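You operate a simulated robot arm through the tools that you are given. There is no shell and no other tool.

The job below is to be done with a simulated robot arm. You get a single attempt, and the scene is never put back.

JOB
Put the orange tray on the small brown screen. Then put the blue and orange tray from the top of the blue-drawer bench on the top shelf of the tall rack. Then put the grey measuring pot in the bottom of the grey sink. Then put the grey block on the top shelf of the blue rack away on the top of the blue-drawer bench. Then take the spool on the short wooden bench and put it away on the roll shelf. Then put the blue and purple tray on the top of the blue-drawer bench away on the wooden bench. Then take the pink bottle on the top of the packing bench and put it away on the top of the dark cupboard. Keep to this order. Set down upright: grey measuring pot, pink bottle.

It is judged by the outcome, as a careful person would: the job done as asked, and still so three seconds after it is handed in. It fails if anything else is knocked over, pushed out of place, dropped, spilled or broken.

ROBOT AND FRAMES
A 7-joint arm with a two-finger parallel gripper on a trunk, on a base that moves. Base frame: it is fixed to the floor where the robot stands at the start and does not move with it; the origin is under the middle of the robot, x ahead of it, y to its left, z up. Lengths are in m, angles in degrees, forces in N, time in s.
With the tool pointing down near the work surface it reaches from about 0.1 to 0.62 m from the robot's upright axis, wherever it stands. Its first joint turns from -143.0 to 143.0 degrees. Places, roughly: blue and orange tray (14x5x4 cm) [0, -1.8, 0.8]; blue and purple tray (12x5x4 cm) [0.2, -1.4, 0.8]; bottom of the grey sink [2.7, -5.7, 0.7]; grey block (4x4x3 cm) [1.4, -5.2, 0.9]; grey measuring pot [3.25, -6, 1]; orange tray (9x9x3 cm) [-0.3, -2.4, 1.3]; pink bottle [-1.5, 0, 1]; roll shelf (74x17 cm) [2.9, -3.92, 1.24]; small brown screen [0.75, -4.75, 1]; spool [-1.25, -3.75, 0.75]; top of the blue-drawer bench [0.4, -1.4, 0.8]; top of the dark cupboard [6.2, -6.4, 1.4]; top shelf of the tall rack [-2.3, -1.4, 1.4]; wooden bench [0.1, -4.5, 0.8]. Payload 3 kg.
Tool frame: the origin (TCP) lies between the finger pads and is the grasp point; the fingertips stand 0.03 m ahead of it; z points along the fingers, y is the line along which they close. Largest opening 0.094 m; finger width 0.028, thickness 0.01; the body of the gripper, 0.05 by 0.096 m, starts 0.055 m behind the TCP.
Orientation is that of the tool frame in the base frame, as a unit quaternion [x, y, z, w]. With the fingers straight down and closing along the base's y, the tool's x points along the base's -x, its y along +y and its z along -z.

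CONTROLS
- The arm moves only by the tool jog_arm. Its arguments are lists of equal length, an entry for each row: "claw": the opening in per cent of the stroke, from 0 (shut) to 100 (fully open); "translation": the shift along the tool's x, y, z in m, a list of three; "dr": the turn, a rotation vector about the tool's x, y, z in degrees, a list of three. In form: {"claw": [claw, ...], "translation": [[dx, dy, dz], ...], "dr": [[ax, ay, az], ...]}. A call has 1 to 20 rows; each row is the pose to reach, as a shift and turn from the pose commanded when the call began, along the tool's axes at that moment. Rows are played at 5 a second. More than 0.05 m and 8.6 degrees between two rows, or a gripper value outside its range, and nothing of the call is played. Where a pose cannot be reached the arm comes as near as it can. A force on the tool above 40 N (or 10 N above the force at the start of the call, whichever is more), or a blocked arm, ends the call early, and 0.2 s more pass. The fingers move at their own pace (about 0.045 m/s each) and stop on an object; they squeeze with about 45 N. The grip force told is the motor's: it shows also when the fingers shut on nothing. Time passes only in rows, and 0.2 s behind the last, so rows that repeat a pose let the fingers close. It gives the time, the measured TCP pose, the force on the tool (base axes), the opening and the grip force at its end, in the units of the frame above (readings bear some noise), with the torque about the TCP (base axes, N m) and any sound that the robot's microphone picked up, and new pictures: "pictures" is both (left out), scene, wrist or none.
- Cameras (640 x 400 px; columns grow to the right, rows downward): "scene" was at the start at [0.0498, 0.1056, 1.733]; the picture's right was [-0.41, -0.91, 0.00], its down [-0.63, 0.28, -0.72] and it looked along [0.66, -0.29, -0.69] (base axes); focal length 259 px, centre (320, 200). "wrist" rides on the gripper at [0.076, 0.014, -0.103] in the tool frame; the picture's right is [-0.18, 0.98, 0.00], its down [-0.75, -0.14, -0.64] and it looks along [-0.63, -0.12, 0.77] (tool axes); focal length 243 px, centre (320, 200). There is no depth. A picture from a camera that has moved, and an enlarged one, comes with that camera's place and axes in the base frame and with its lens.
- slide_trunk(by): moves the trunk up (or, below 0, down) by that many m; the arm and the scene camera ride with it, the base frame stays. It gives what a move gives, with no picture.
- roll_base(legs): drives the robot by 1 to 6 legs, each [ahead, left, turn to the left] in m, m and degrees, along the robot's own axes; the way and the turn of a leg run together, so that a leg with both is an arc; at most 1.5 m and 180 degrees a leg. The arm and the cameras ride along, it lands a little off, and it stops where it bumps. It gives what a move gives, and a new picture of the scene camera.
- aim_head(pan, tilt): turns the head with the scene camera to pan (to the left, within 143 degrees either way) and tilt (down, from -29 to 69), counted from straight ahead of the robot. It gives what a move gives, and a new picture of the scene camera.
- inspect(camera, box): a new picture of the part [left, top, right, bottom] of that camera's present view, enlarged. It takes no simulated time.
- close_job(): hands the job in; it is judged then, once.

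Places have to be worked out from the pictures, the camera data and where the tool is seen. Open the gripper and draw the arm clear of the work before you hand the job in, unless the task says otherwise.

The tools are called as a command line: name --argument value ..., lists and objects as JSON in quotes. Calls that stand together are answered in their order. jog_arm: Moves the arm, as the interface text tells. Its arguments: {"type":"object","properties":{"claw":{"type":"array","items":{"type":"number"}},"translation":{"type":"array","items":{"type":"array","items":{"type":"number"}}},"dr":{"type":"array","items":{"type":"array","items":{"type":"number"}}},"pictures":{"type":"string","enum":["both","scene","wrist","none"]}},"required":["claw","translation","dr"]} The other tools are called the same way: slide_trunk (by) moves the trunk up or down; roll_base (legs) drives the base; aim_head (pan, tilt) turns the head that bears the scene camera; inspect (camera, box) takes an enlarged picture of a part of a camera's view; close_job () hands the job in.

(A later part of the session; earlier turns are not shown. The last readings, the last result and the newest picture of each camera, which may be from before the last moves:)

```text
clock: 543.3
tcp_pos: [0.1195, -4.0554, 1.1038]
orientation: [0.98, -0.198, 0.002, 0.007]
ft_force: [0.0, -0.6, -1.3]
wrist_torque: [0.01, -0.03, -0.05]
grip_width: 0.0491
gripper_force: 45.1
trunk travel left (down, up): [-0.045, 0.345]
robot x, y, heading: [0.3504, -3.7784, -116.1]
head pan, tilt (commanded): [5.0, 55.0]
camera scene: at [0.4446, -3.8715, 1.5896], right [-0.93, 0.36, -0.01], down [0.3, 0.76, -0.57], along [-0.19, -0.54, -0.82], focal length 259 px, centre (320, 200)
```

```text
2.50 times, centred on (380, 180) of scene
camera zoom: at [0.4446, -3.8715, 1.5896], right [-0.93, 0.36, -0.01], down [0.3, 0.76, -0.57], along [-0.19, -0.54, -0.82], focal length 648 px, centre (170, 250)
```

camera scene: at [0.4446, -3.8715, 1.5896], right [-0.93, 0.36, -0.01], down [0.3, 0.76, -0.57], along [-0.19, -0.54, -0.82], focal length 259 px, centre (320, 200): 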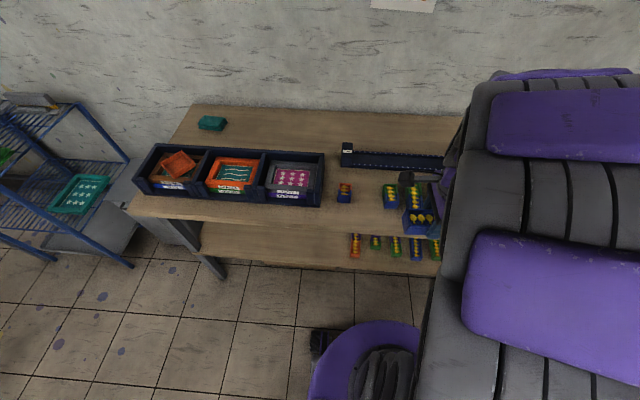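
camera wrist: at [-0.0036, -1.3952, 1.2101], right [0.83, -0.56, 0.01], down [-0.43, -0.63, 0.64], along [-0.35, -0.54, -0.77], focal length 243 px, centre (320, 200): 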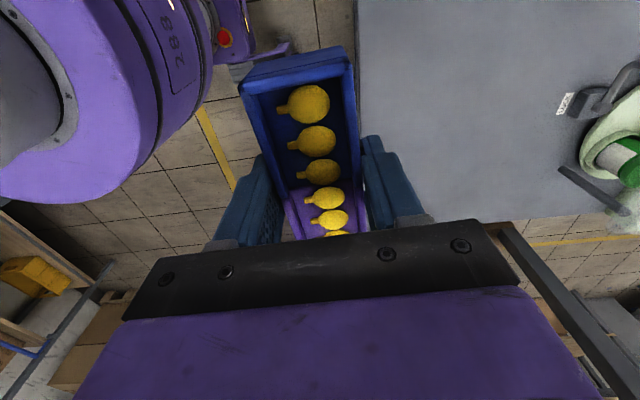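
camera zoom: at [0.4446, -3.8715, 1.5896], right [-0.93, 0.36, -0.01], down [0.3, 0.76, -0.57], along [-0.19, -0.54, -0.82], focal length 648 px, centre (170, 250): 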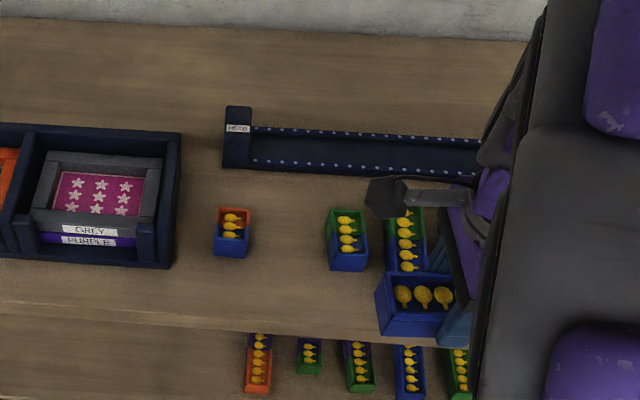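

I'll move the tray over the clear spot and look with the wrist camera.

jog_arm --claw '[0, 0, 0, 0, 0, 0, 0, 0, 0]' --translation '[[0, 0, 0], [0.0204, 0.0298, 0], [0.0409, 0.0597, 0], [0.0613, 0.0895, 0], [0.0817, 0.1193, 0], [0.1022, 0.1492, 0], [0.1226, 0.179, 0], [0.1226, 0.179, 0.04], [0.1226, 0.179, 0.08]]' --dr '[[0, 0, 0], [0, 0, 0.6], [0, 0, 1.2], [0, 0, 1.8], [0, 0, 2.4], [0, 0, 3], [0, 0, 3.5], [0, 0, 3.5], [0, 0, 3.5]]' --pictures "both"

inspect --camera "scene" --box '[290, 140, 430, 260]'

```text
clock: 545.3
tcp_pos: [0.1781, -4.2814, 1.0249]
orientation: [0.974, -0.228, -0.005, 0.006]
ft_force: [0.2, 0.8, -1.3]
wrist_torque: [0.02, -0.02, 0.01]
grip_width: 0.049
gripper_force: 44.9
trunk travel left (down, up): [-0.045, 0.345]
robot x, y, heading: [0.3551, -3.7774, -116.1]
head pan, tilt (commanded): [5.0, 55.0]
camera scene: at [0.4715, -3.8879, 1.5868], right [-0.93, 0.36, 0.01], down [0.29, 0.77, -0.57], along [-0.21, -0.53, -0.82], focal length 259 px, centre (320, 200)
camera wrist: at [0.2396, -4.327, 1.1292], right [-0.6, -0.8, 0.01], down [-0.6, 0.47, 0.64], along [-0.52, 0.38, -0.76], focal length 243 px, centre (320, 200)
```

scene: 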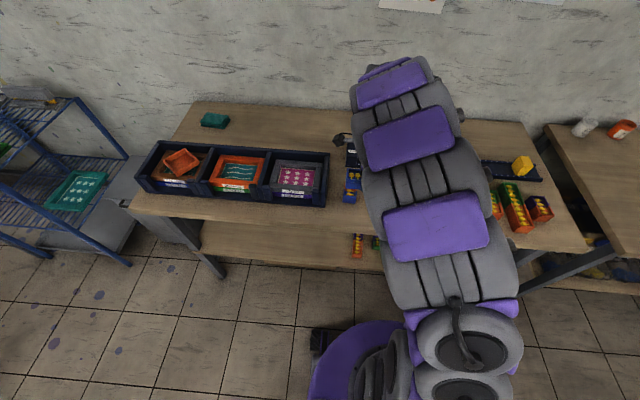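
wrist: 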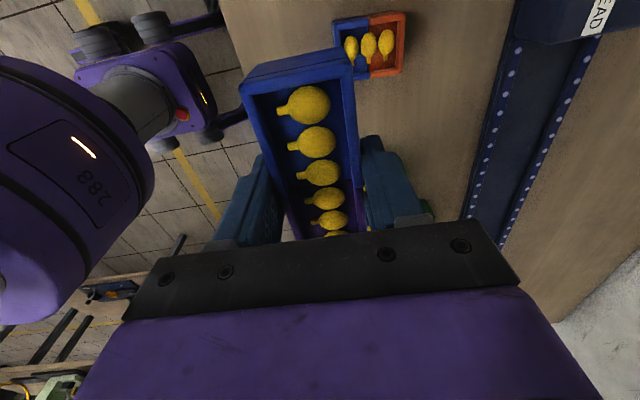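

```text
3.33 times, centred on (360, 200) of scene
camera zoom: at [0.4715, -3.8879, 1.5868], right [-0.93, 0.36, 0.01], down [0.29, 0.77, -0.57], along [-0.21, -0.53, -0.82], focal length 864 px, centre (187, 200)
```

zoom: 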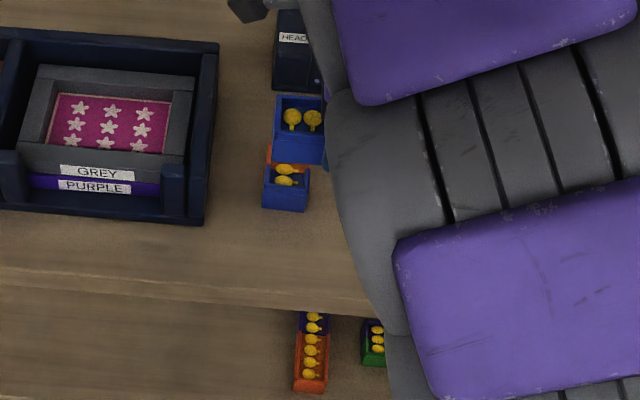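

The wrist view shows I should shift ~3.6 cm toward the bench's front edge and 3 cm to my right to clear the small tray. I'll do that and descend partway.

jog_arm --claw '[0, 0, 0, 0, 0, 0]' --translation '[[-0.015, -0.018, 0], [-0.03, -0.036, 0], [-0.03, -0.036, 0.03], [-0.03, -0.036, 0.06], [-0.03, -0.036, 0.085], [-0.03, -0.036, 0.1]]' --dr '[[0, 0, 0], [0, 0, 0], [0, 0, 0], [0, 0, 0], [0, 0, 0], [0, 0, 0]]' --pictures "both"

inspect --camera "scene" --box '[290, 140, 430, 260]'

```text
clock: 546.7
tcp_pos: [0.1657, -4.2334, 0.9272]
orientation: [0.974, -0.228, -0.004, 0.006]
ft_force: [0.6, 0.2, -1.3]
wrist_torque: [0.03, -0.01, 0.0]
grip_width: 0.0489
gripper_force: 45.1
trunk travel left (down, up): [-0.045, 0.345]
robot x, y, heading: [0.349, -3.7801, -115.8]
head pan, tilt (commanded): [5.0, 55.0]
camera scene: at [0.4655, -3.884, 1.5876], right [-0.93, 0.36, 0.0], down [0.29, 0.77, -0.57], along [-0.2, -0.53, -0.82], focal length 259 px, centre (320, 200)
camera wrist: at [0.2271, -4.2786, 1.0304], right [-0.6, -0.8, 0.01], down [-0.61, 0.47, 0.64], along [-0.52, 0.38, -0.77], focal length 243 px, centre (320, 200)
```

scene: 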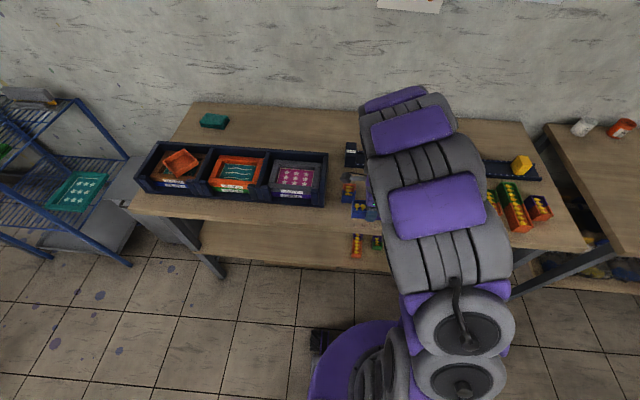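
wrist: 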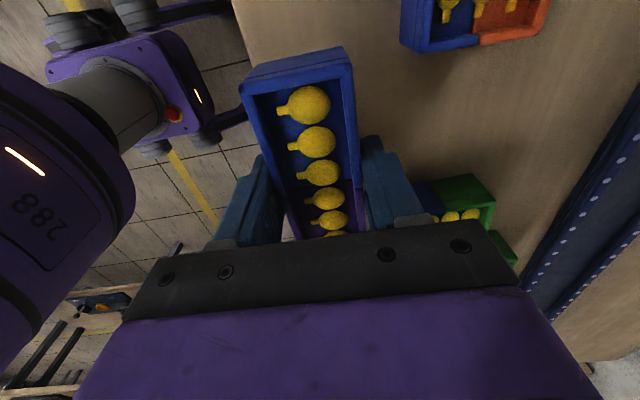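

```text
3.33 times, centred on (360, 200) of scene
camera zoom: at [0.4655, -3.884, 1.5876], right [-0.93, 0.36, 0.0], down [0.29, 0.77, -0.57], along [-0.2, -0.53, -0.82], focal length 864 px, centre (187, 200)
```

zoom: 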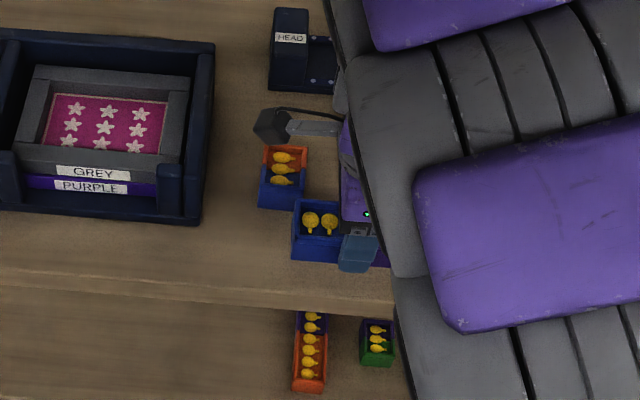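

Good clearance on all sides. I'll lower to contact in small steps.

jog_arm --claw '[0, 0, 0, 0, 0, 0, 0, 0, 0, 0]' --translation '[[0, 0, 0.02], [0, 0, 0.035], [0, 0, 0.045], [0, 0, 0.052], [0, 0, 0.058], [0, 0, 0.064], [0, 0, 0.07], [0, 0, 0.076], [0, 0, 0.082], [0, 0, 0.088]]' --dr '[[0, 0, 0], [0, 0, 0], [0, 0, 0], [0, 0, 0], [0, 0, 0], [0, 0, 0], [0, 0, 0], [0, 0, 0], [0, 0, 0], [0, 0, 0]]' --pictures "wrist"

```text
clock: 547.7
tcp_pos: [0.1641, -4.2325, 0.8802]
orientation: [0.974, -0.228, -0.005, 0.011]
ft_force: [2.3, 7.0, 32.5]
wrist_torque: [1.16, -0.42, -0.05]
grip_width: 0.0488
gripper_force: 45.2
trunk travel left (down, up): [-0.045, 0.345]
robot x, y, heading: [0.3495, -3.7824, -115.9]
head pan, tilt (commanded): [5.0, 55.0]
stopped in row 5: the force on the tool passed its limit at 76 N (the readings are from after the stop); the commanded pose is now the measured one
camera wrist: at [0.2265, -4.2764, 0.9846], right [-0.6, -0.8, 0.02], down [-0.6, 0.47, 0.64], along [-0.52, 0.37, -0.77], focal length 243 px, centre (320, 200)
```

wrist: 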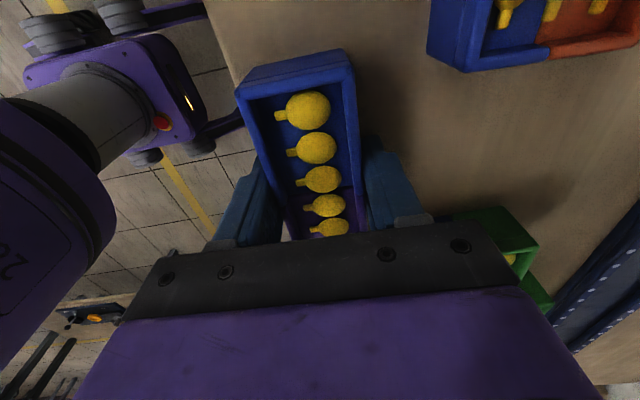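

Contact at TCP 0.880, so this bench is higher (≈0.843), and the tray is closer to the front edge than planned. I'll lift 2 cm, shift 2 cm inward and 1.2 cm right, after a check from the head camera.

jog_arm --claw '[0, 0, 0, 0]' --translation '[[0, 0, -0.01], [0, 0, -0.02], [-0.006, 0.01, -0.025], [-0.012, 0.02, -0.025]]' --dr '[[0, 0, 0], [0, 0, 0], [0, 0, 0], [0, 0, 0]]' --pictures "both"

inspect --camera "scene" --box '[310, 160, 410, 250]'

inspect --camera "wrist" --box '[180, 0, 560, 240]'

```text
clock: 548.7
tcp_pos: [0.1448, -4.2455, 0.9039]
orientation: [0.973, -0.229, -0.004, 0.008]
ft_force: [0.4, 0.2, -1.6]
wrist_torque: [-0.07, -0.03, -0.02]
grip_width: 0.049
gripper_force: 44.4
trunk travel left (down, up): [-0.045, 0.345]
robot x, y, heading: [0.3488, -3.7777, -115.4]
head pan, tilt (commanded): [5.0, 55.0]
camera scene: at [0.4641, -3.8834, 1.5876], right [-0.93, 0.36, 0.0], down [0.29, 0.77, -0.57], along [-0.2, -0.53, -0.82], focal length 259 px, centre (320, 200)
camera wrist: at [0.2074, -4.2902, 1.0086], right [-0.6, -0.8, 0.02], down [-0.61, 0.47, 0.64], along [-0.52, 0.38, -0.77], focal length 243 px, centre (320, 200)
```

scene: 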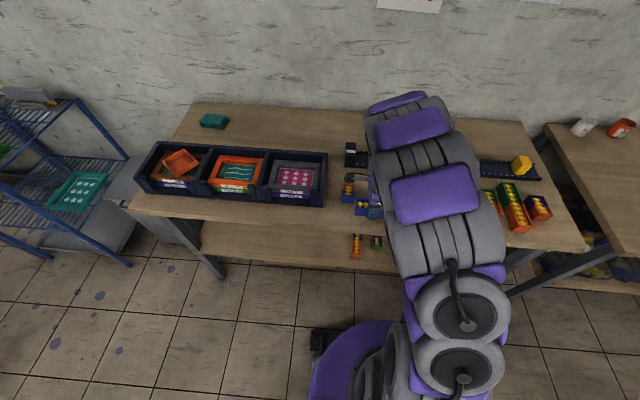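
wrist: 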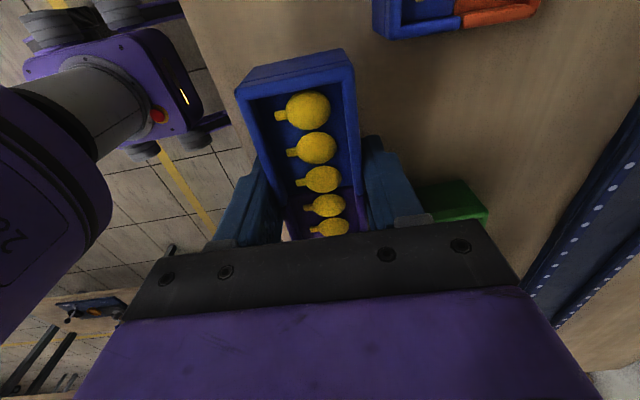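

```text
4.44 times, centred on (360, 205) of scene
camera zoom: at [0.4641, -3.8834, 1.5876], right [-0.93, 0.36, 0.0], down [0.29, 0.77, -0.57], along [-0.2, -0.53, -0.82], focal length 1152 px, centre (142, 178)
```

zoom: 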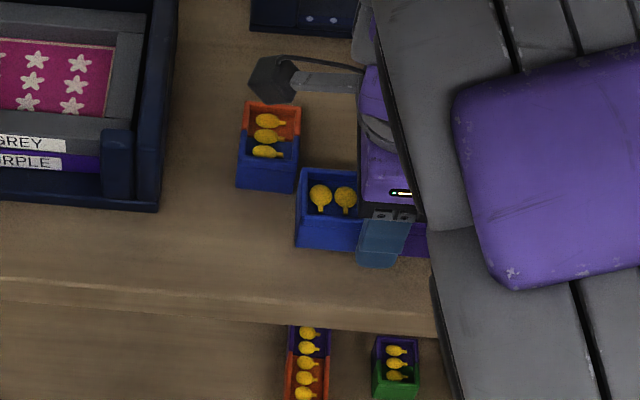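

```text
1.67 times, centred on (370, 120) of wrist
camera zoom: at [0.2074, -4.2902, 1.0086], right [-0.6, -0.8, 0.02], down [-0.61, 0.47, 0.64], along [-0.52, 0.38, -0.77], focal length 404 px, centre (237, 333)
```

zoom: 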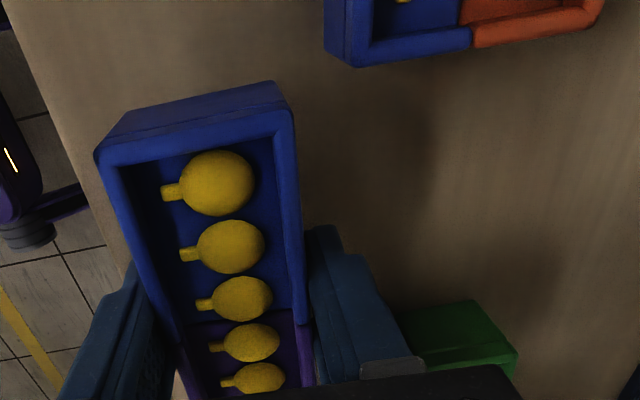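

The tray will sit ~3.6 cm from the front edge with ≥1.4 cm to its neighbours. I'll lower it gently to contact.

jog_arm --claw '[0, 0, 0, 0, 0, 0, 0]' --translation '[[0, 0, 0.008], [0, 0, 0.014], [0, 0, 0.018], [0, 0, 0.021], [0, 0, 0.023], [0, 0, 0.025], [0, 0, 0.026]]' --dr '[[0, 0, 0], [0, 0, 0], [0, 0, 0], [0, 0, 0], [0, 0, 0], [0, 0, 0], [0, 0, 0]]' --pictures "none"

```text
clock: 550.3
tcp_pos: [0.1451, -4.2444, 0.881]
orientation: [0.974, -0.227, -0.004, 0.012]
ft_force: [2.0, 1.6, 36.3]
wrist_torque: [0.99, -0.7, 0.1]
grip_width: 0.0489
gripper_force: 44.8
trunk travel left (down, up): [-0.045, 0.345]
robot x, y, heading: [0.3496, -3.7754, -115.6]
head pan, tilt (commanded): [5.0, 55.0]
```

Contact. I'll ease 2 mm and open only slightly, then raise.

jog_arm --claw '[0, 54, 58, 62, 64, 64, 64, 64, 64, 64]' --translation '[[0, 0, -0.002], [0, 0, -0.002], [0, 0, -0.002], [0, 0, -0.002], [0, 0, -0.002], [0, 0, -0.012], [0, 0, -0.03], [0, 0, -0.06], [0, 0, -0.1], [0, 0, -0.14]]' --dr '[[0, 0, 0], [0, 0, 0], [0, 0, 0], [0, 0, 0], [0, 0, 0], [0, 0, 0], [0, 0, 0], [0, 0, 0], [0, 0, 0], [0, 0, 0]]' --pictures "both"

inspect --camera "wrist" --box '[180, 0, 560, 240]'

```text
clock: 552.5
tcp_pos: [0.1453, -4.2439, 1.0215]
orientation: [0.974, -0.228, -0.006, 0.01]
ft_force: [-0.9, -0.2, 0.3]
wrist_torque: [0.04, -0.01, -0.01]
grip_width: 0.0602
gripper_force: 0.2
trunk travel left (down, up): [-0.045, 0.345]
robot x, y, heading: [0.3497, -3.7776, -116.1]
head pan, tilt (commanded): [5.0, 55.0]
camera scene: at [0.4649, -3.882, 1.5877], right [-0.93, 0.36, 0.0], down [0.29, 0.77, -0.57], along [-0.2, -0.53, -0.82], focal length 259 px, centre (320, 200)
camera wrist: at [0.2077, -4.2889, 1.1249], right [-0.6, -0.8, 0.02], down [-0.6, 0.47, 0.64], along [-0.52, 0.37, -0.77], focal length 243 px, centre (320, 200)
```

scene: 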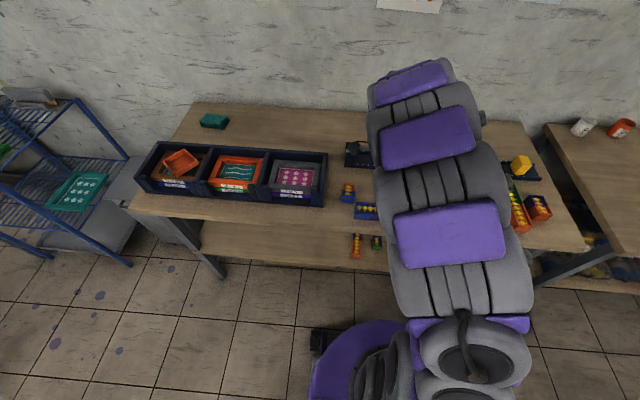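
wrist: 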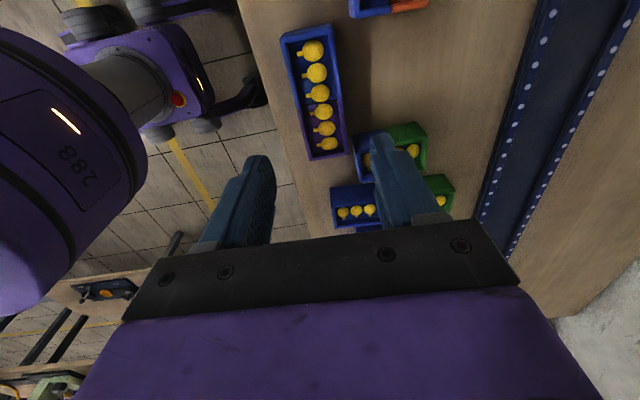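

```text
1.67 times, centred on (370, 120) of wrist
camera zoom: at [0.2077, -4.2889, 1.1249], right [-0.6, -0.8, 0.02], down [-0.6, 0.47, 0.64], along [-0.52, 0.37, -0.77], focal length 404 px, centre (237, 333)
```

zoom: 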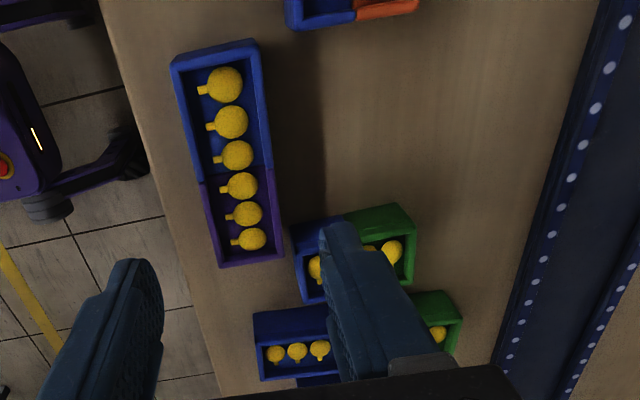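

The blue and purple tray stands on the wooden bench with its contents in place. I'll raise, retract and turn the tool back to neutral, then verify.

jog_arm --claw '[64, 64, 64, 64, 64, 64, 64, 64, 64, 64, 64, 64, 64]' --translation '[[0, 0, -0.04], [0, 0, -0.08], [-0.01, -0.015, -0.09], [-0.02, -0.03, -0.09], [-0.03, -0.045, -0.09], [-0.04, -0.06, -0.09], [-0.055, -0.075, -0.09], [-0.07, -0.09, -0.09], [-0.08, -0.105, -0.09], [-0.09, -0.12, -0.09], [-0.1, -0.135, -0.09], [-0.11, -0.15, -0.09], [-0.12, -0.16, -0.09]]' --dr '[[0, 0, 0], [0, 0, 0], [0, 0, -8], [0, 0, -16], [0, 0, -24], [0, 0, -32], [0, 0, -40], [0, 0, -48], [0, 0, -56], [0, 0, -64], [0, 0, -72], [0, 0, -80], [0, 0, -88]]' --pictures "scene"

inspect --camera "scene" --box '[130, 120, 450, 280]'

```text
clock: 555.3
tcp_pos: [0.1083, -4.0458, 1.104]
orientation: [0.858, 0.513, -0.01, 0.004]
ft_force: [0.0, -0.4, 1.1]
wrist_torque: [0.0, 0.0, 0.02]
grip_width: 0.0602
gripper_force: 0.1
trunk travel left (down, up): [-0.045, 0.345]
robot x, y, heading: [0.3502, -3.7743, -115.7]
head pan, tilt (commanded): [5.0, 55.0]
camera scene: at [0.4638, -3.8803, 1.5879], right [-0.93, 0.36, 0.0], down [0.29, 0.77, -0.57], along [-0.2, -0.54, -0.82], focal length 259 px, centre (320, 200)
```

scene: 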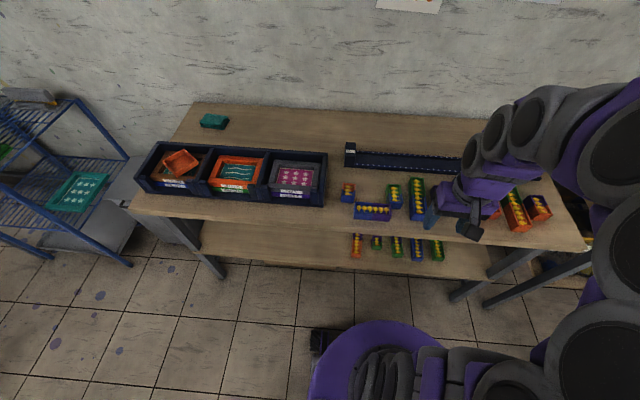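

```text
2.00 times, centred on (290, 200) of scene
camera zoom: at [0.4638, -3.8803, 1.5879], right [-0.93, 0.36, 0.0], down [0.29, 0.77, -0.57], along [-0.2, -0.54, -0.82], focal length 519 px, centre (380, 200)
```

zoom: 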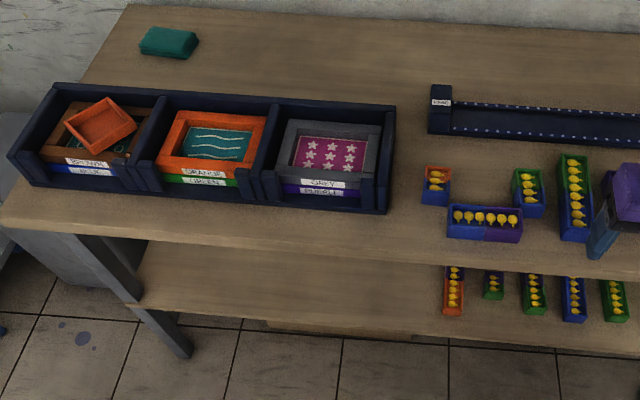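

Everything is in order. Now the last task: the pink bottle on the packing bench. I'll drive back up the aisle to face it.

roll_base --legs '[[0, -1.3, -0.3], [0, -0.7, 0], [-1.3, 0, 0], [-1.3, 0, 0]]'

```text
clock: 577.4
tcp_pos: [-0.3219, -0.8531, 1.1036]
orientation: [0.886, 0.464, -0.008, 0.003]
ft_force: [0.3, 0.2, 0.3]
wrist_torque: [-0.03, 0.01, -0.03]
grip_width: 0.0602
gripper_force: 0.1
trunk travel left (down, up): [-0.045, 0.345]
robot x, y, heading: [-0.0481, -0.6121, -121.9]
head pan, tilt (commanded): [5.0, 55.0]
camera scene: at [0.0506, -0.7266, 1.5878], right [-0.89, 0.46, 0.0], down [0.37, 0.73, -0.57], along [-0.26, -0.51, -0.82], focal length 259 px, centre (320, 200)
```

scene: 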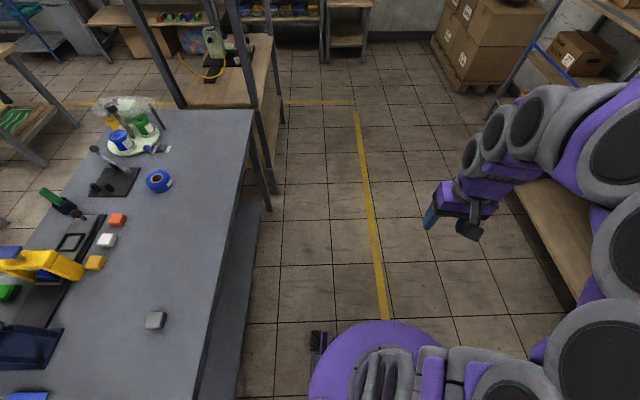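

roll_base --legs '[[0, 0, -84], [0.2, 0, 0]]'

aim_head --pan 0 --tilt 35

```text
clock: 582.6
tcp_pos: [-0.4955, -0.2759, 1.105]
orientation: [0.968, -0.251, -0.009, -0.003]
ft_force: [-0.2, 0.1, -0.2]
wrist_torque: [0.0, 0.01, -0.02]
grip_width: 0.0603
gripper_force: 0.2
trunk travel left (down, up): [-0.045, 0.345]
robot x, y, heading: [-0.2278, -0.5224, 153.4]
head pan, tilt (commanded): [5.0, 55.0]
camera scene: at [-0.3339, -0.6339, 1.5878], right [0.37, 0.93, 0.0], down [0.76, -0.3, -0.57], along [-0.53, 0.21, -0.82], focal length 259 px, centre (320, 200)
```

scene: 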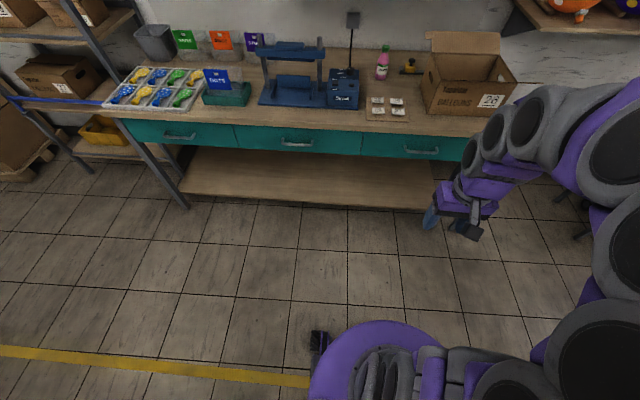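

```text
clock: 583.4
tcp_pos: [-0.4956, -0.2775, 1.1046]
orientation: [0.968, -0.252, -0.008, -0.003]
ft_force: [0.2, 0.0, 0.7]
wrist_torque: [0.04, -0.03, 0.02]
grip_width: 0.0602
gripper_force: 0.1
trunk travel left (down, up): [-0.045, 0.345]
robot x, y, heading: [-0.2305, -0.5183, 153.2]
head pan, tilt (commanded): [0.0, 35.0]
camera scene: at [-0.3446, -0.6218, 1.616], right [0.45, 0.89, 0.0], down [0.51, -0.26, -0.82], along [-0.73, 0.37, -0.58], focal length 259 px, centre (320, 200)
```

scene: 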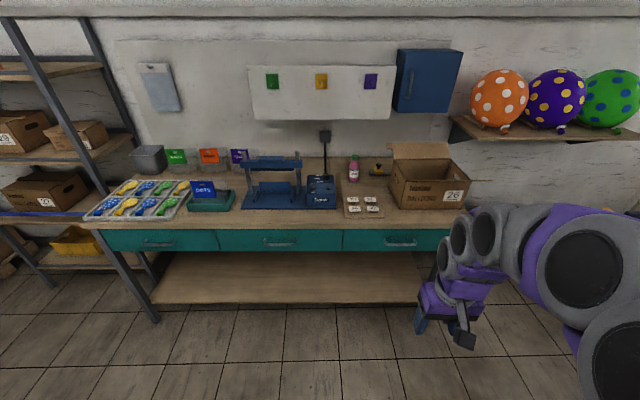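

inspect --camera "scene" --box '[290, 130, 490, 250]'

inspect --camera "scene" --box '[325, 145, 395, 225]'

```text
3.20 times, centred on (390, 190) of scene
camera zoom: at [-0.3446, -0.6218, 1.616], right [0.45, 0.89, 0.0], down [0.51, -0.26, -0.82], along [-0.73, 0.37, -0.58], focal length 830 px, centre (96, 232)
```

zoom: 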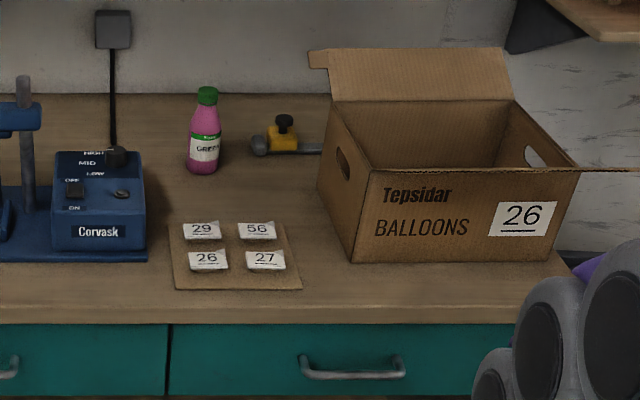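

```text
5.00 times, centred on (360, 185) of scene
camera zoom: at [-0.3446, -0.6218, 1.616], right [0.45, 0.89, 0.0], down [0.51, -0.26, -0.82], along [-0.73, 0.37, -0.58], focal length 1296 px, centre (120, 275)
```

zoom: 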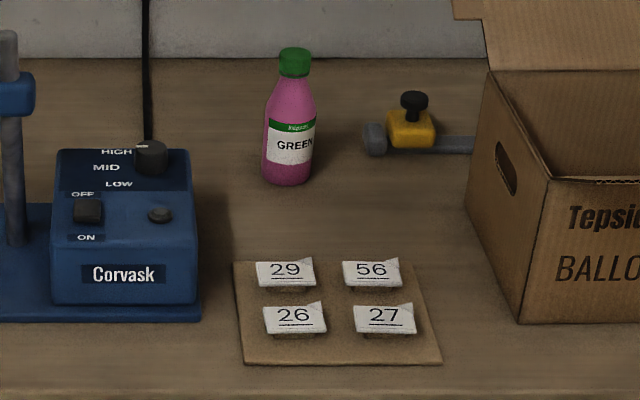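

The pink bottle (≈5 cm wide, 16 cm tall) stands ~0.36 m inside the bench edge, beyond straight-down reach, so I'll use a forward-tilted tool. First I'll move up to the bench.

roll_base --legs '[[0.6, 0, 1.0]]'

aim_head --pan 0 --tilt 45

inspect --camera "scene" --box '[290, 100, 450, 240]'

```text
clock: 586.9
tcp_pos: [-1.0485, -0.0017, 1.1034]
orientation: [0.969, -0.249, -0.009, -0.003]
ft_force: [-0.6, 0.4, -0.3]
wrist_torque: [0.06, -0.01, 0.02]
grip_width: 0.0604
gripper_force: 0.1
trunk travel left (down, up): [-0.045, 0.345]
robot x, y, heading: [-0.7828, -0.2454, 153.7]
head pan, tilt (commanded): [0.0, 35.0]
camera scene: at [-0.8983, -0.3466, 1.616], right [0.44, 0.9, 0.0], down [0.52, -0.26, -0.82], along [-0.73, 0.36, -0.57], focal length 259 px, centre (320, 200)
```

scene: 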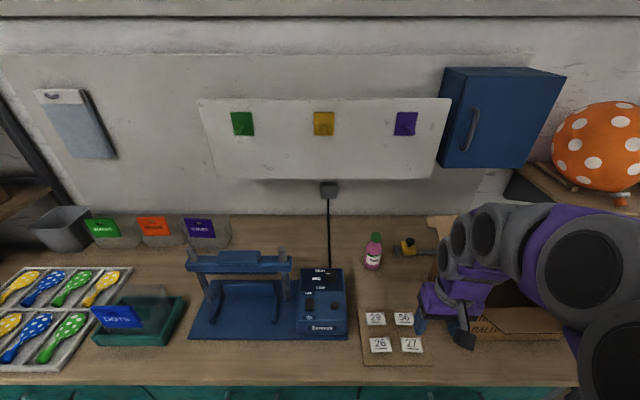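

```text
clock: 587.6
tcp_pos: [-1.0497, -0.0025, 1.1035]
orientation: [0.969, -0.249, -0.009, -0.004]
ft_force: [1.1, 0.2, -0.3]
wrist_torque: [-0.01, 0.0, 0.01]
grip_width: 0.0598
gripper_force: 0.1
trunk travel left (down, up): [-0.045, 0.345]
robot x, y, heading: [-0.7824, -0.2482, 153.7]
head pan, tilt (commanded): [0.0, 45.0]
camera scene: at [-0.8918, -0.3499, 1.6013], right [0.44, 0.9, 0.0], down [0.63, -0.31, -0.71], along [-0.63, 0.31, -0.71], focal length 259 px, centre (320, 200)
```

scene: 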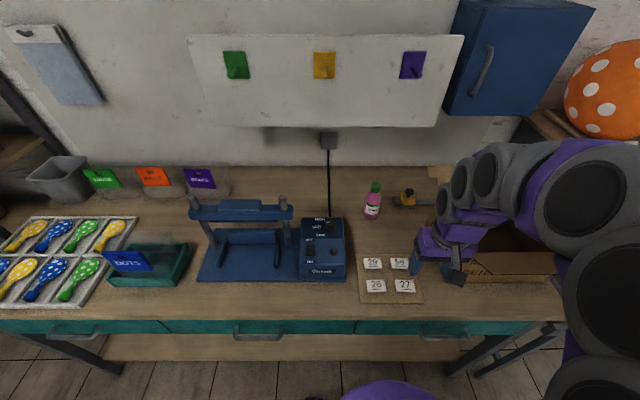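

```text
2.86 times, centred on (370, 170) of scene
camera zoom: at [-0.8918, -0.3499, 1.6013], right [0.44, 0.9, 0.0], down [0.63, -0.31, -0.71], along [-0.63, 0.31, -0.71], focal length 741 px, centre (177, 286)
```

zoom: 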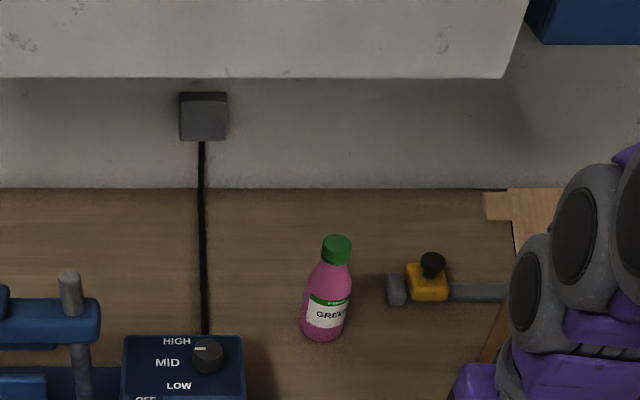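

The bottle stands at about (-1.395, 0.122) on the bench (z≈0.845). I'll move 3 cm closer, then extend and tilt the tool forward by 35°.

roll_base --legs '[[0.035, 0, 0]]'

jog_arm --claw '[100, 100, 100, 100, 100, 100, 100, 100, 100]' --translation '[[-0.03, 0.01, -0.01], [-0.06, 0.02, -0.01], [-0.09, 0.03, -0.01], [-0.12, 0.04, -0.01], [-0.14, 0.042, 0], [-0.16, 0.042, 0], [-0.18, 0.042, 0.01], [-0.2, 0.042, 0.02], [-0.2, 0.042, 0.02]]' --dr '[[0, 0, 0], [0, 0, 0], [0, 0, 0], [0, -7, 0], [0, -14, 0], [0, -21, 0], [0, -28, 0], [0, -34, 0], [0, -34, 0]]' --pictures "both"

```text
clock: 588.4
tcp_pos: [-1.082, 0.0141, 1.1027]
orientation: [0.968, -0.249, -0.008, -0.003]
ft_force: [0.2, -0.4, -0.2]
wrist_torque: [-0.01, -0.02, -0.02]
grip_width: 0.0604
gripper_force: 0.0
trunk travel left (down, up): [-0.045, 0.345]
robot x, y, heading: [-0.812, -0.2304, 153.4]
head pan, tilt (commanded): [0.0, 45.0]
camera scene: at [-0.9241, -0.3338, 1.6012], right [0.44, 0.9, 0.0], down [0.64, -0.31, -0.71], along [-0.63, 0.31, -0.71], focal length 259 px, centre (320, 200)
```

scene: 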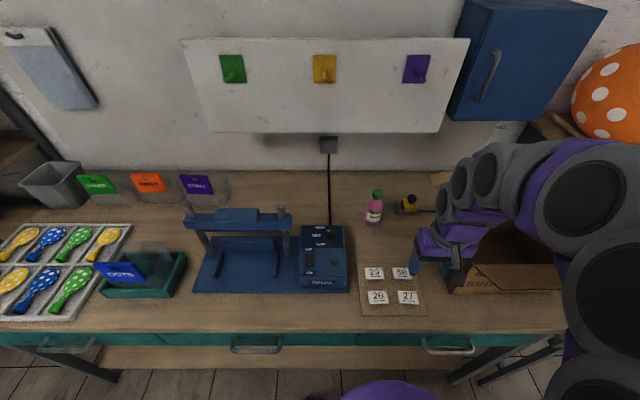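

```text
clock: 590.4
tcp_pos: [-1.2759, 0.0749, 1.0869]
orientation: [0.924, -0.237, -0.292, -0.076]
ft_force: [0.7, -0.9, -1.2]
wrist_torque: [0.0, 0.01, -0.03]
grip_width: 0.0941
gripper_force: 0.0
trunk travel left (down, up): [-0.045, 0.345]
robot x, y, heading: [-0.8145, -0.2267, 153.5]
head pan, tilt (commanded): [0.0, 45.0]
camera scene: at [-0.9236, -0.3343, 1.6012], right [0.44, 0.9, 0.0], down [0.63, -0.31, -0.71], along [-0.63, 0.31, -0.71], focal length 259 px, centre (320, 200)
camera wrist: at [-1.1768, 0.003, 1.1275], right [-0.61, -0.79, 0.1], down [-0.15, 0.24, 0.96], along [-0.78, 0.57, -0.26], focal length 243 px, centre (320, 200)
```

scene: 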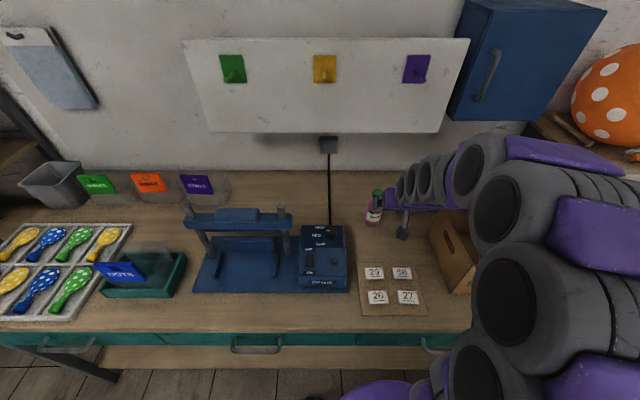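
wrist: 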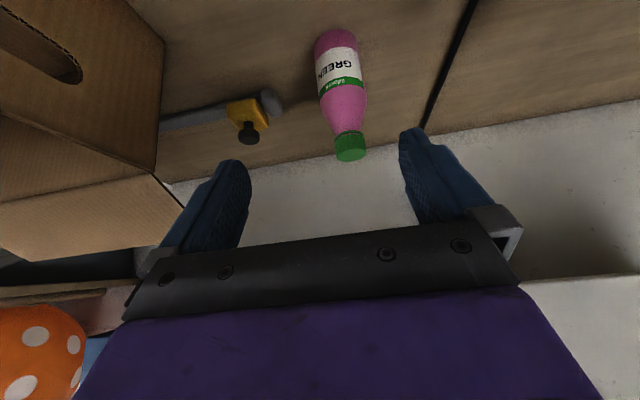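

The tool is tilted 35° and the bottle appears where expected. I'll descend to a pre-grasp pose about 9 cm in front of it at mid-body height, with the fingers opened to 7.5 cm.

jog_arm --claw '[80, 80, 80, 80, 80, 80, 80]' --translation '[[0.0106, 0.0035, 0.0243], [0.0213, 0.0071, 0.0487], [0.0319, 0.0106, 0.073], [0.0426, 0.0141, 0.0974], [0.0532, 0.0176, 0.1217], [0.0639, 0.0212, 0.1461], [0.0745, 0.0247, 0.1704]]' --dr '[[0, 0, 0], [0, 0, 0], [0, 0, 0], [0, 0, 0], [0, 0, 0], [0, 0, 0], [0, 0, 0]]' --pictures "both"

inspect --camera "scene" --box '[320, 150, 480, 270]'

```text
clock: 592.0
tcp_pos: [-1.322, 0.0673, 0.9046]
orientation: [0.923, -0.237, -0.292, -0.077]
ft_force: [-0.6, -0.3, 0.3]
wrist_torque: [0.02, 0.01, -0.01]
grip_width: 0.0753
gripper_force: 0.1
trunk travel left (down, up): [-0.045, 0.345]
robot x, y, heading: [-0.8134, -0.2298, 153.9]
head pan, tilt (commanded): [0.0, 45.0]
camera scene: at [-0.9252, -0.3341, 1.6011], right [0.44, 0.9, 0.0], down [0.64, -0.31, -0.71], along [-0.63, 0.31, -0.71], focal length 259 px, centre (320, 200)
camera wrist: at [-1.2228, -0.0029, 0.947], right [-0.61, -0.79, 0.1], down [-0.15, 0.24, 0.96], along [-0.78, 0.57, -0.26], focal length 243 px, centre (320, 200)
```

scene: 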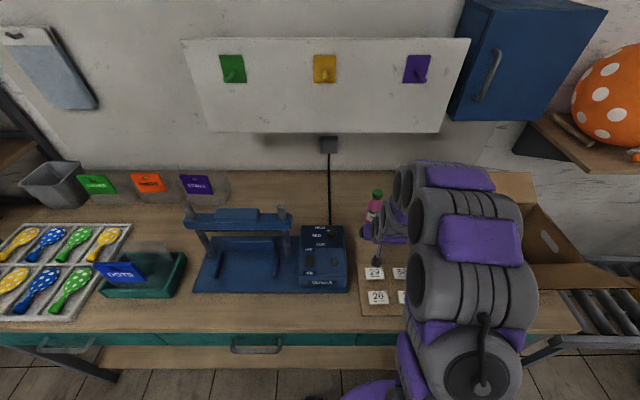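
wrist: 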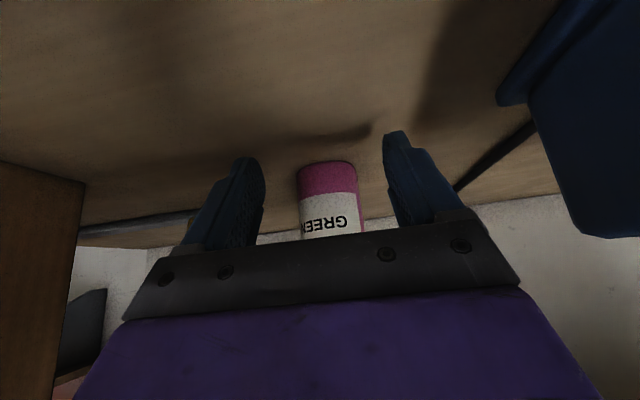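

```text
3.33 times, centred on (400, 210) of scene
camera zoom: at [-0.9252, -0.3341, 1.6011], right [0.44, 0.9, 0.0], down [0.64, -0.31, -0.71], along [-0.63, 0.31, -0.71], focal length 864 px, centre (53, 167)
```

zoom: 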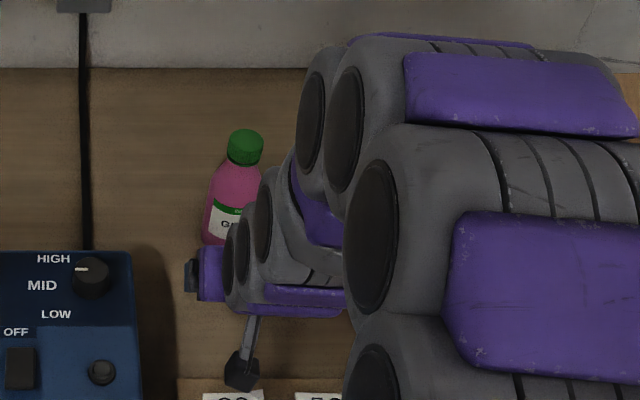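

The bottle is centred between the fingers, about 9–10 cm ahead. I'll advance horizontally so the pads straddle it, watching the force.

jog_arm --claw '[80, 80, 80, 80, 80]' --translation '[[-0.0164, 0, 0.0115], [-0.0327, 0, 0.023], [-0.0491, 0, 0.0345], [-0.0654, 0, 0.046], [-0.0777, 0, 0.0547]]' --dr '[[0, 0, 0], [0, 0, 0], [0, 0, 0], [0, 0, 0], [0, 0, 0]]' --pictures "both"

inspect --camera "scene" --box '[330, 160, 450, 250]'

```text
clock: 593.2
tcp_pos: [-1.4034, 0.1148, 0.9053]
orientation: [0.923, -0.237, -0.292, -0.076]
ft_force: [0.7, -0.1, 0.4]
wrist_torque: [0.02, -0.01, 0.01]
grip_width: 0.0753
gripper_force: 0.1
trunk travel left (down, up): [-0.045, 0.345]
robot x, y, heading: [-0.8125, -0.2332, 154.0]
head pan, tilt (commanded): [0.0, 45.0]
camera scene: at [-0.9253, -0.3336, 1.6011], right [0.44, 0.9, 0.0], down [0.64, -0.31, -0.71], along [-0.63, 0.31, -0.71], focal length 259 px, centre (320, 200)
camera wrist: at [-1.3053, 0.0449, 0.947], right [-0.61, -0.79, 0.1], down [-0.15, 0.24, 0.96], along [-0.78, 0.57, -0.26], focal length 243 px, centre (320, 200)
```

scene: 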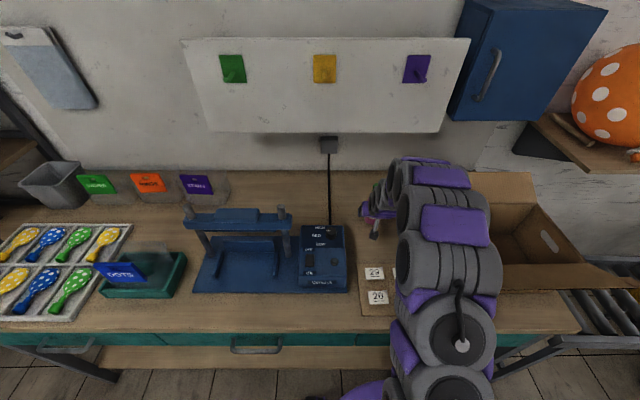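
wrist: 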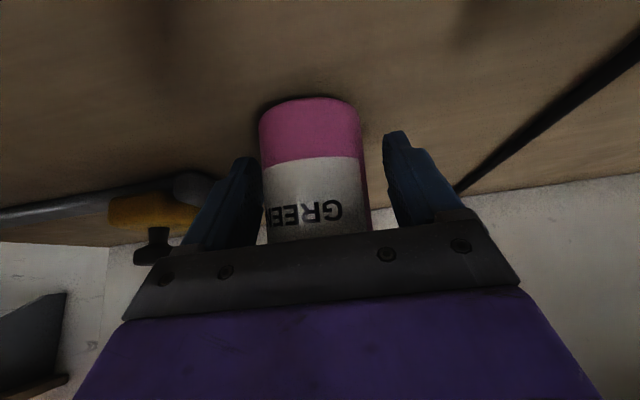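

```text
4.44 times, centred on (390, 205) of scene
camera zoom: at [-0.9253, -0.3336, 1.6011], right [0.44, 0.9, 0.0], down [0.64, -0.31, -0.71], along [-0.63, 0.31, -0.71], focal length 1152 px, centre (9, 178)
```

zoom: 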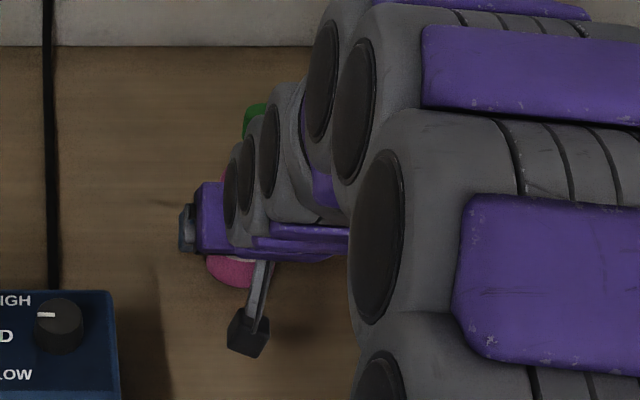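

The bottle is between the fingers but about 5 mm off-centre. I'll centre on it first, then close slowly.

jog_arm --claw '[80, 80, 72, 66, 60, 54, 48, 40, 40]' --translation '[[0, -0.003, 0], [0, -0.005, 0], [0, -0.005, 0], [0, -0.005, 0], [0, -0.005, 0], [0, -0.005, 0], [0, -0.005, 0], [0, -0.005, 0], [0, -0.005, 0]]' --dr '[[0, 0, 0], [0, 0, 0], [0, 0, 0], [0, 0, 0], [0, 0, 0], [0, 0, 0], [0, 0, 0], [0, 0, 0], [0, 0, 0]]' --pictures "both"

```text
clock: 595.2
tcp_pos: [-1.4017, 0.1206, 0.9044]
orientation: [0.924, -0.236, -0.292, -0.076]
ft_force: [0.0, -0.6, 1.6]
wrist_torque: [0.01, 0.03, 0.02]
grip_width: 0.058
gripper_force: 45.2
trunk travel left (down, up): [-0.045, 0.345]
robot x, y, heading: [-0.8159, -0.2322, 153.8]
head pan, tilt (commanded): [0.0, 45.0]
camera scene: at [-0.9252, -0.3338, 1.6011], right [0.44, 0.9, 0.0], down [0.64, -0.31, -0.71], along [-0.63, 0.31, -0.71], focal length 259 px, centre (320, 200)
camera wrist: at [-1.3026, 0.0483, 0.9461], right [-0.61, -0.79, 0.1], down [-0.15, 0.24, 0.96], along [-0.78, 0.57, -0.26], focal length 243 px, centre (320, 200)
```

scene: 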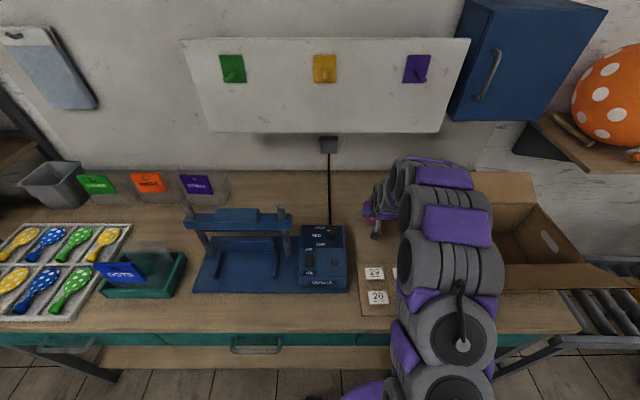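
wrist: 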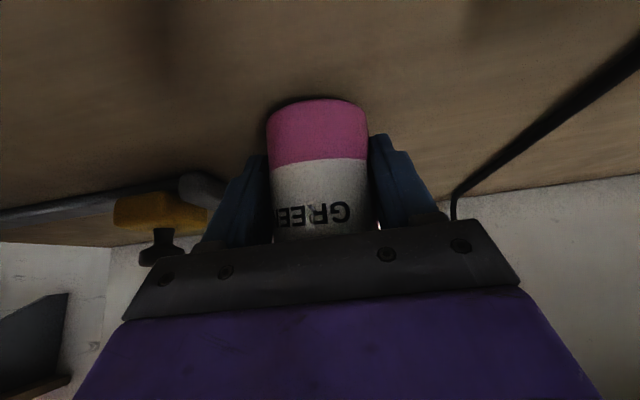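

Gripped at 58 mm with 45 N. I'll lift straight up a few centimetres and check.

jog_arm --claw '[40, 40, 40, 40, 40]' --translation '[[-0.0058, 0, -0.0082], [-0.0173, 0, -0.0246], [-0.0345, 0, -0.0492], [-0.0576, 0, -0.082], [-0.0806, 0, -0.1148]]' --dr '[[0, 0, 0], [0, 0, 0], [0, 0, 0], [0, 0, 0], [0, 0, 0]]' --pictures "both"

```text
clock: 596.4
tcp_pos: [-1.4023, 0.1232, 1.047]
orientation: [0.924, -0.237, -0.291, -0.076]
ft_force: [0.6, 0.3, -2.4]
wrist_torque: [0.01, -0.02, 0.0]
grip_width: 0.0581
gripper_force: 45.7
trunk travel left (down, up): [-0.045, 0.345]
robot x, y, heading: [-0.817, -0.232, 153.8]
head pan, tilt (commanded): [0.0, 45.0]
camera scene: at [-0.9248, -0.334, 1.6011], right [0.44, 0.9, 0.0], down [0.64, -0.31, -0.71], along [-0.63, 0.31, -0.71], focal length 259 px, centre (320, 200)
camera wrist: at [-1.3034, 0.0522, 1.0884], right [-0.61, -0.79, 0.1], down [-0.15, 0.24, 0.96], along [-0.78, 0.57, -0.27], focal length 243 px, centre (320, 200)
```

scene: 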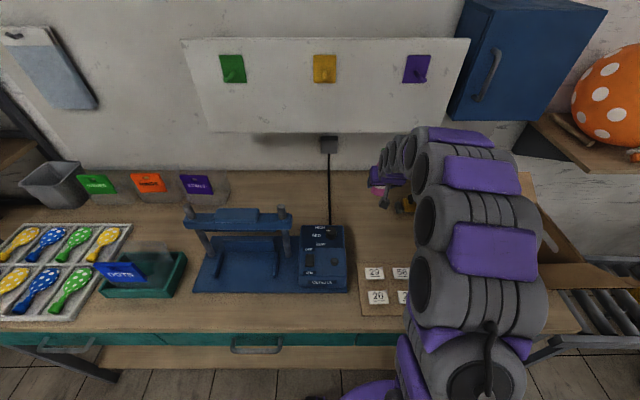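
wrist: 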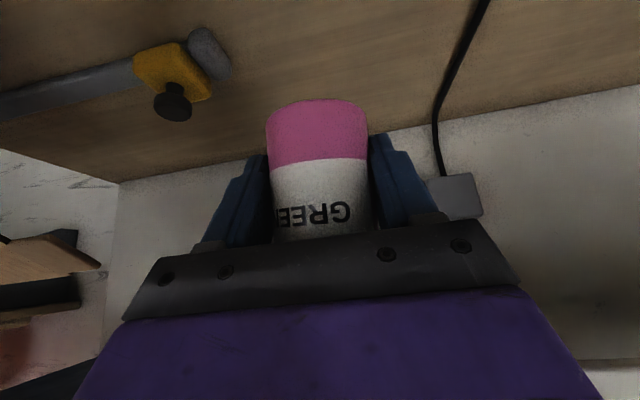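

The bottle is held. I'll raise further and retract horizontally, keeping the tilt so the bottle stays upright.

jog_arm --claw '[40, 40, 40, 40, 40, 40, 40, 40]' --translation '[[-0.023, 0, -0.0328], [-0.046, 0, -0.0656], [-0.0133, 0, -0.0886], [0.0194, 0, -0.1116], [0.0521, 0, -0.1347], [0.0848, 0, -0.1577], [0.1175, 0, -0.1807], [0.1502, 0, -0.2037]]' --dr '[[0, 0, 0], [0, 0, 0], [0, 0, 0], [0, 0, 0], [0, 0, 0], [0, 0, 0], [0, 0, 0], [0, 0, 0]]' --pictures "both"

```text
clock: 598.2
tcp_pos: [-1.1913, 0.0009, 1.1282]
orientation: [0.923, -0.237, -0.293, -0.076]
ft_force: [0.6, 0.0, -2.4]
wrist_torque: [-0.02, 0.01, 0.04]
grip_width: 0.058
gripper_force: 44.8
trunk travel left (down, up): [-0.045, 0.345]
robot x, y, heading: [-0.8134, -0.2335, 153.9]
head pan, tilt (commanded): [0.0, 45.0]
camera scene: at [-0.9218, -0.336, 1.6012], right [0.44, 0.9, 0.0], down [0.63, -0.31, -0.71], along [-0.63, 0.31, -0.71], focal length 259 px, centre (320, 200)
camera wrist: at [-1.0929, -0.0704, 1.1686], right [-0.61, -0.79, 0.1], down [-0.15, 0.24, 0.96], along [-0.78, 0.57, -0.26], focal length 243 px, centre (320, 200)
```

scene: 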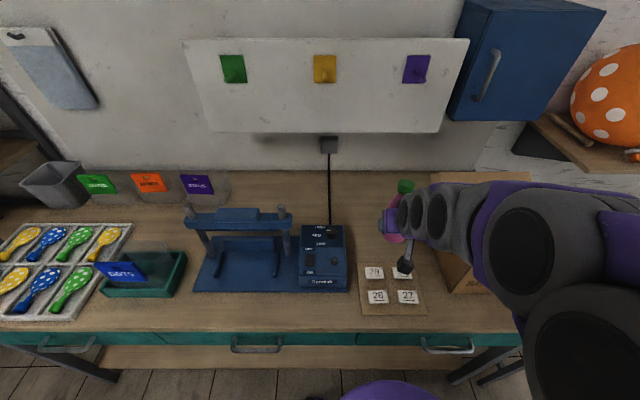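
wrist: 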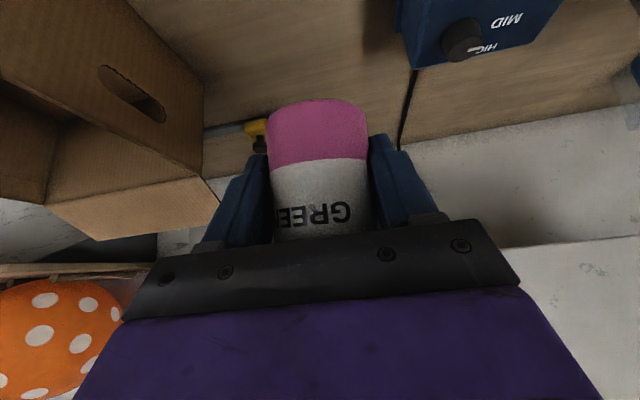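

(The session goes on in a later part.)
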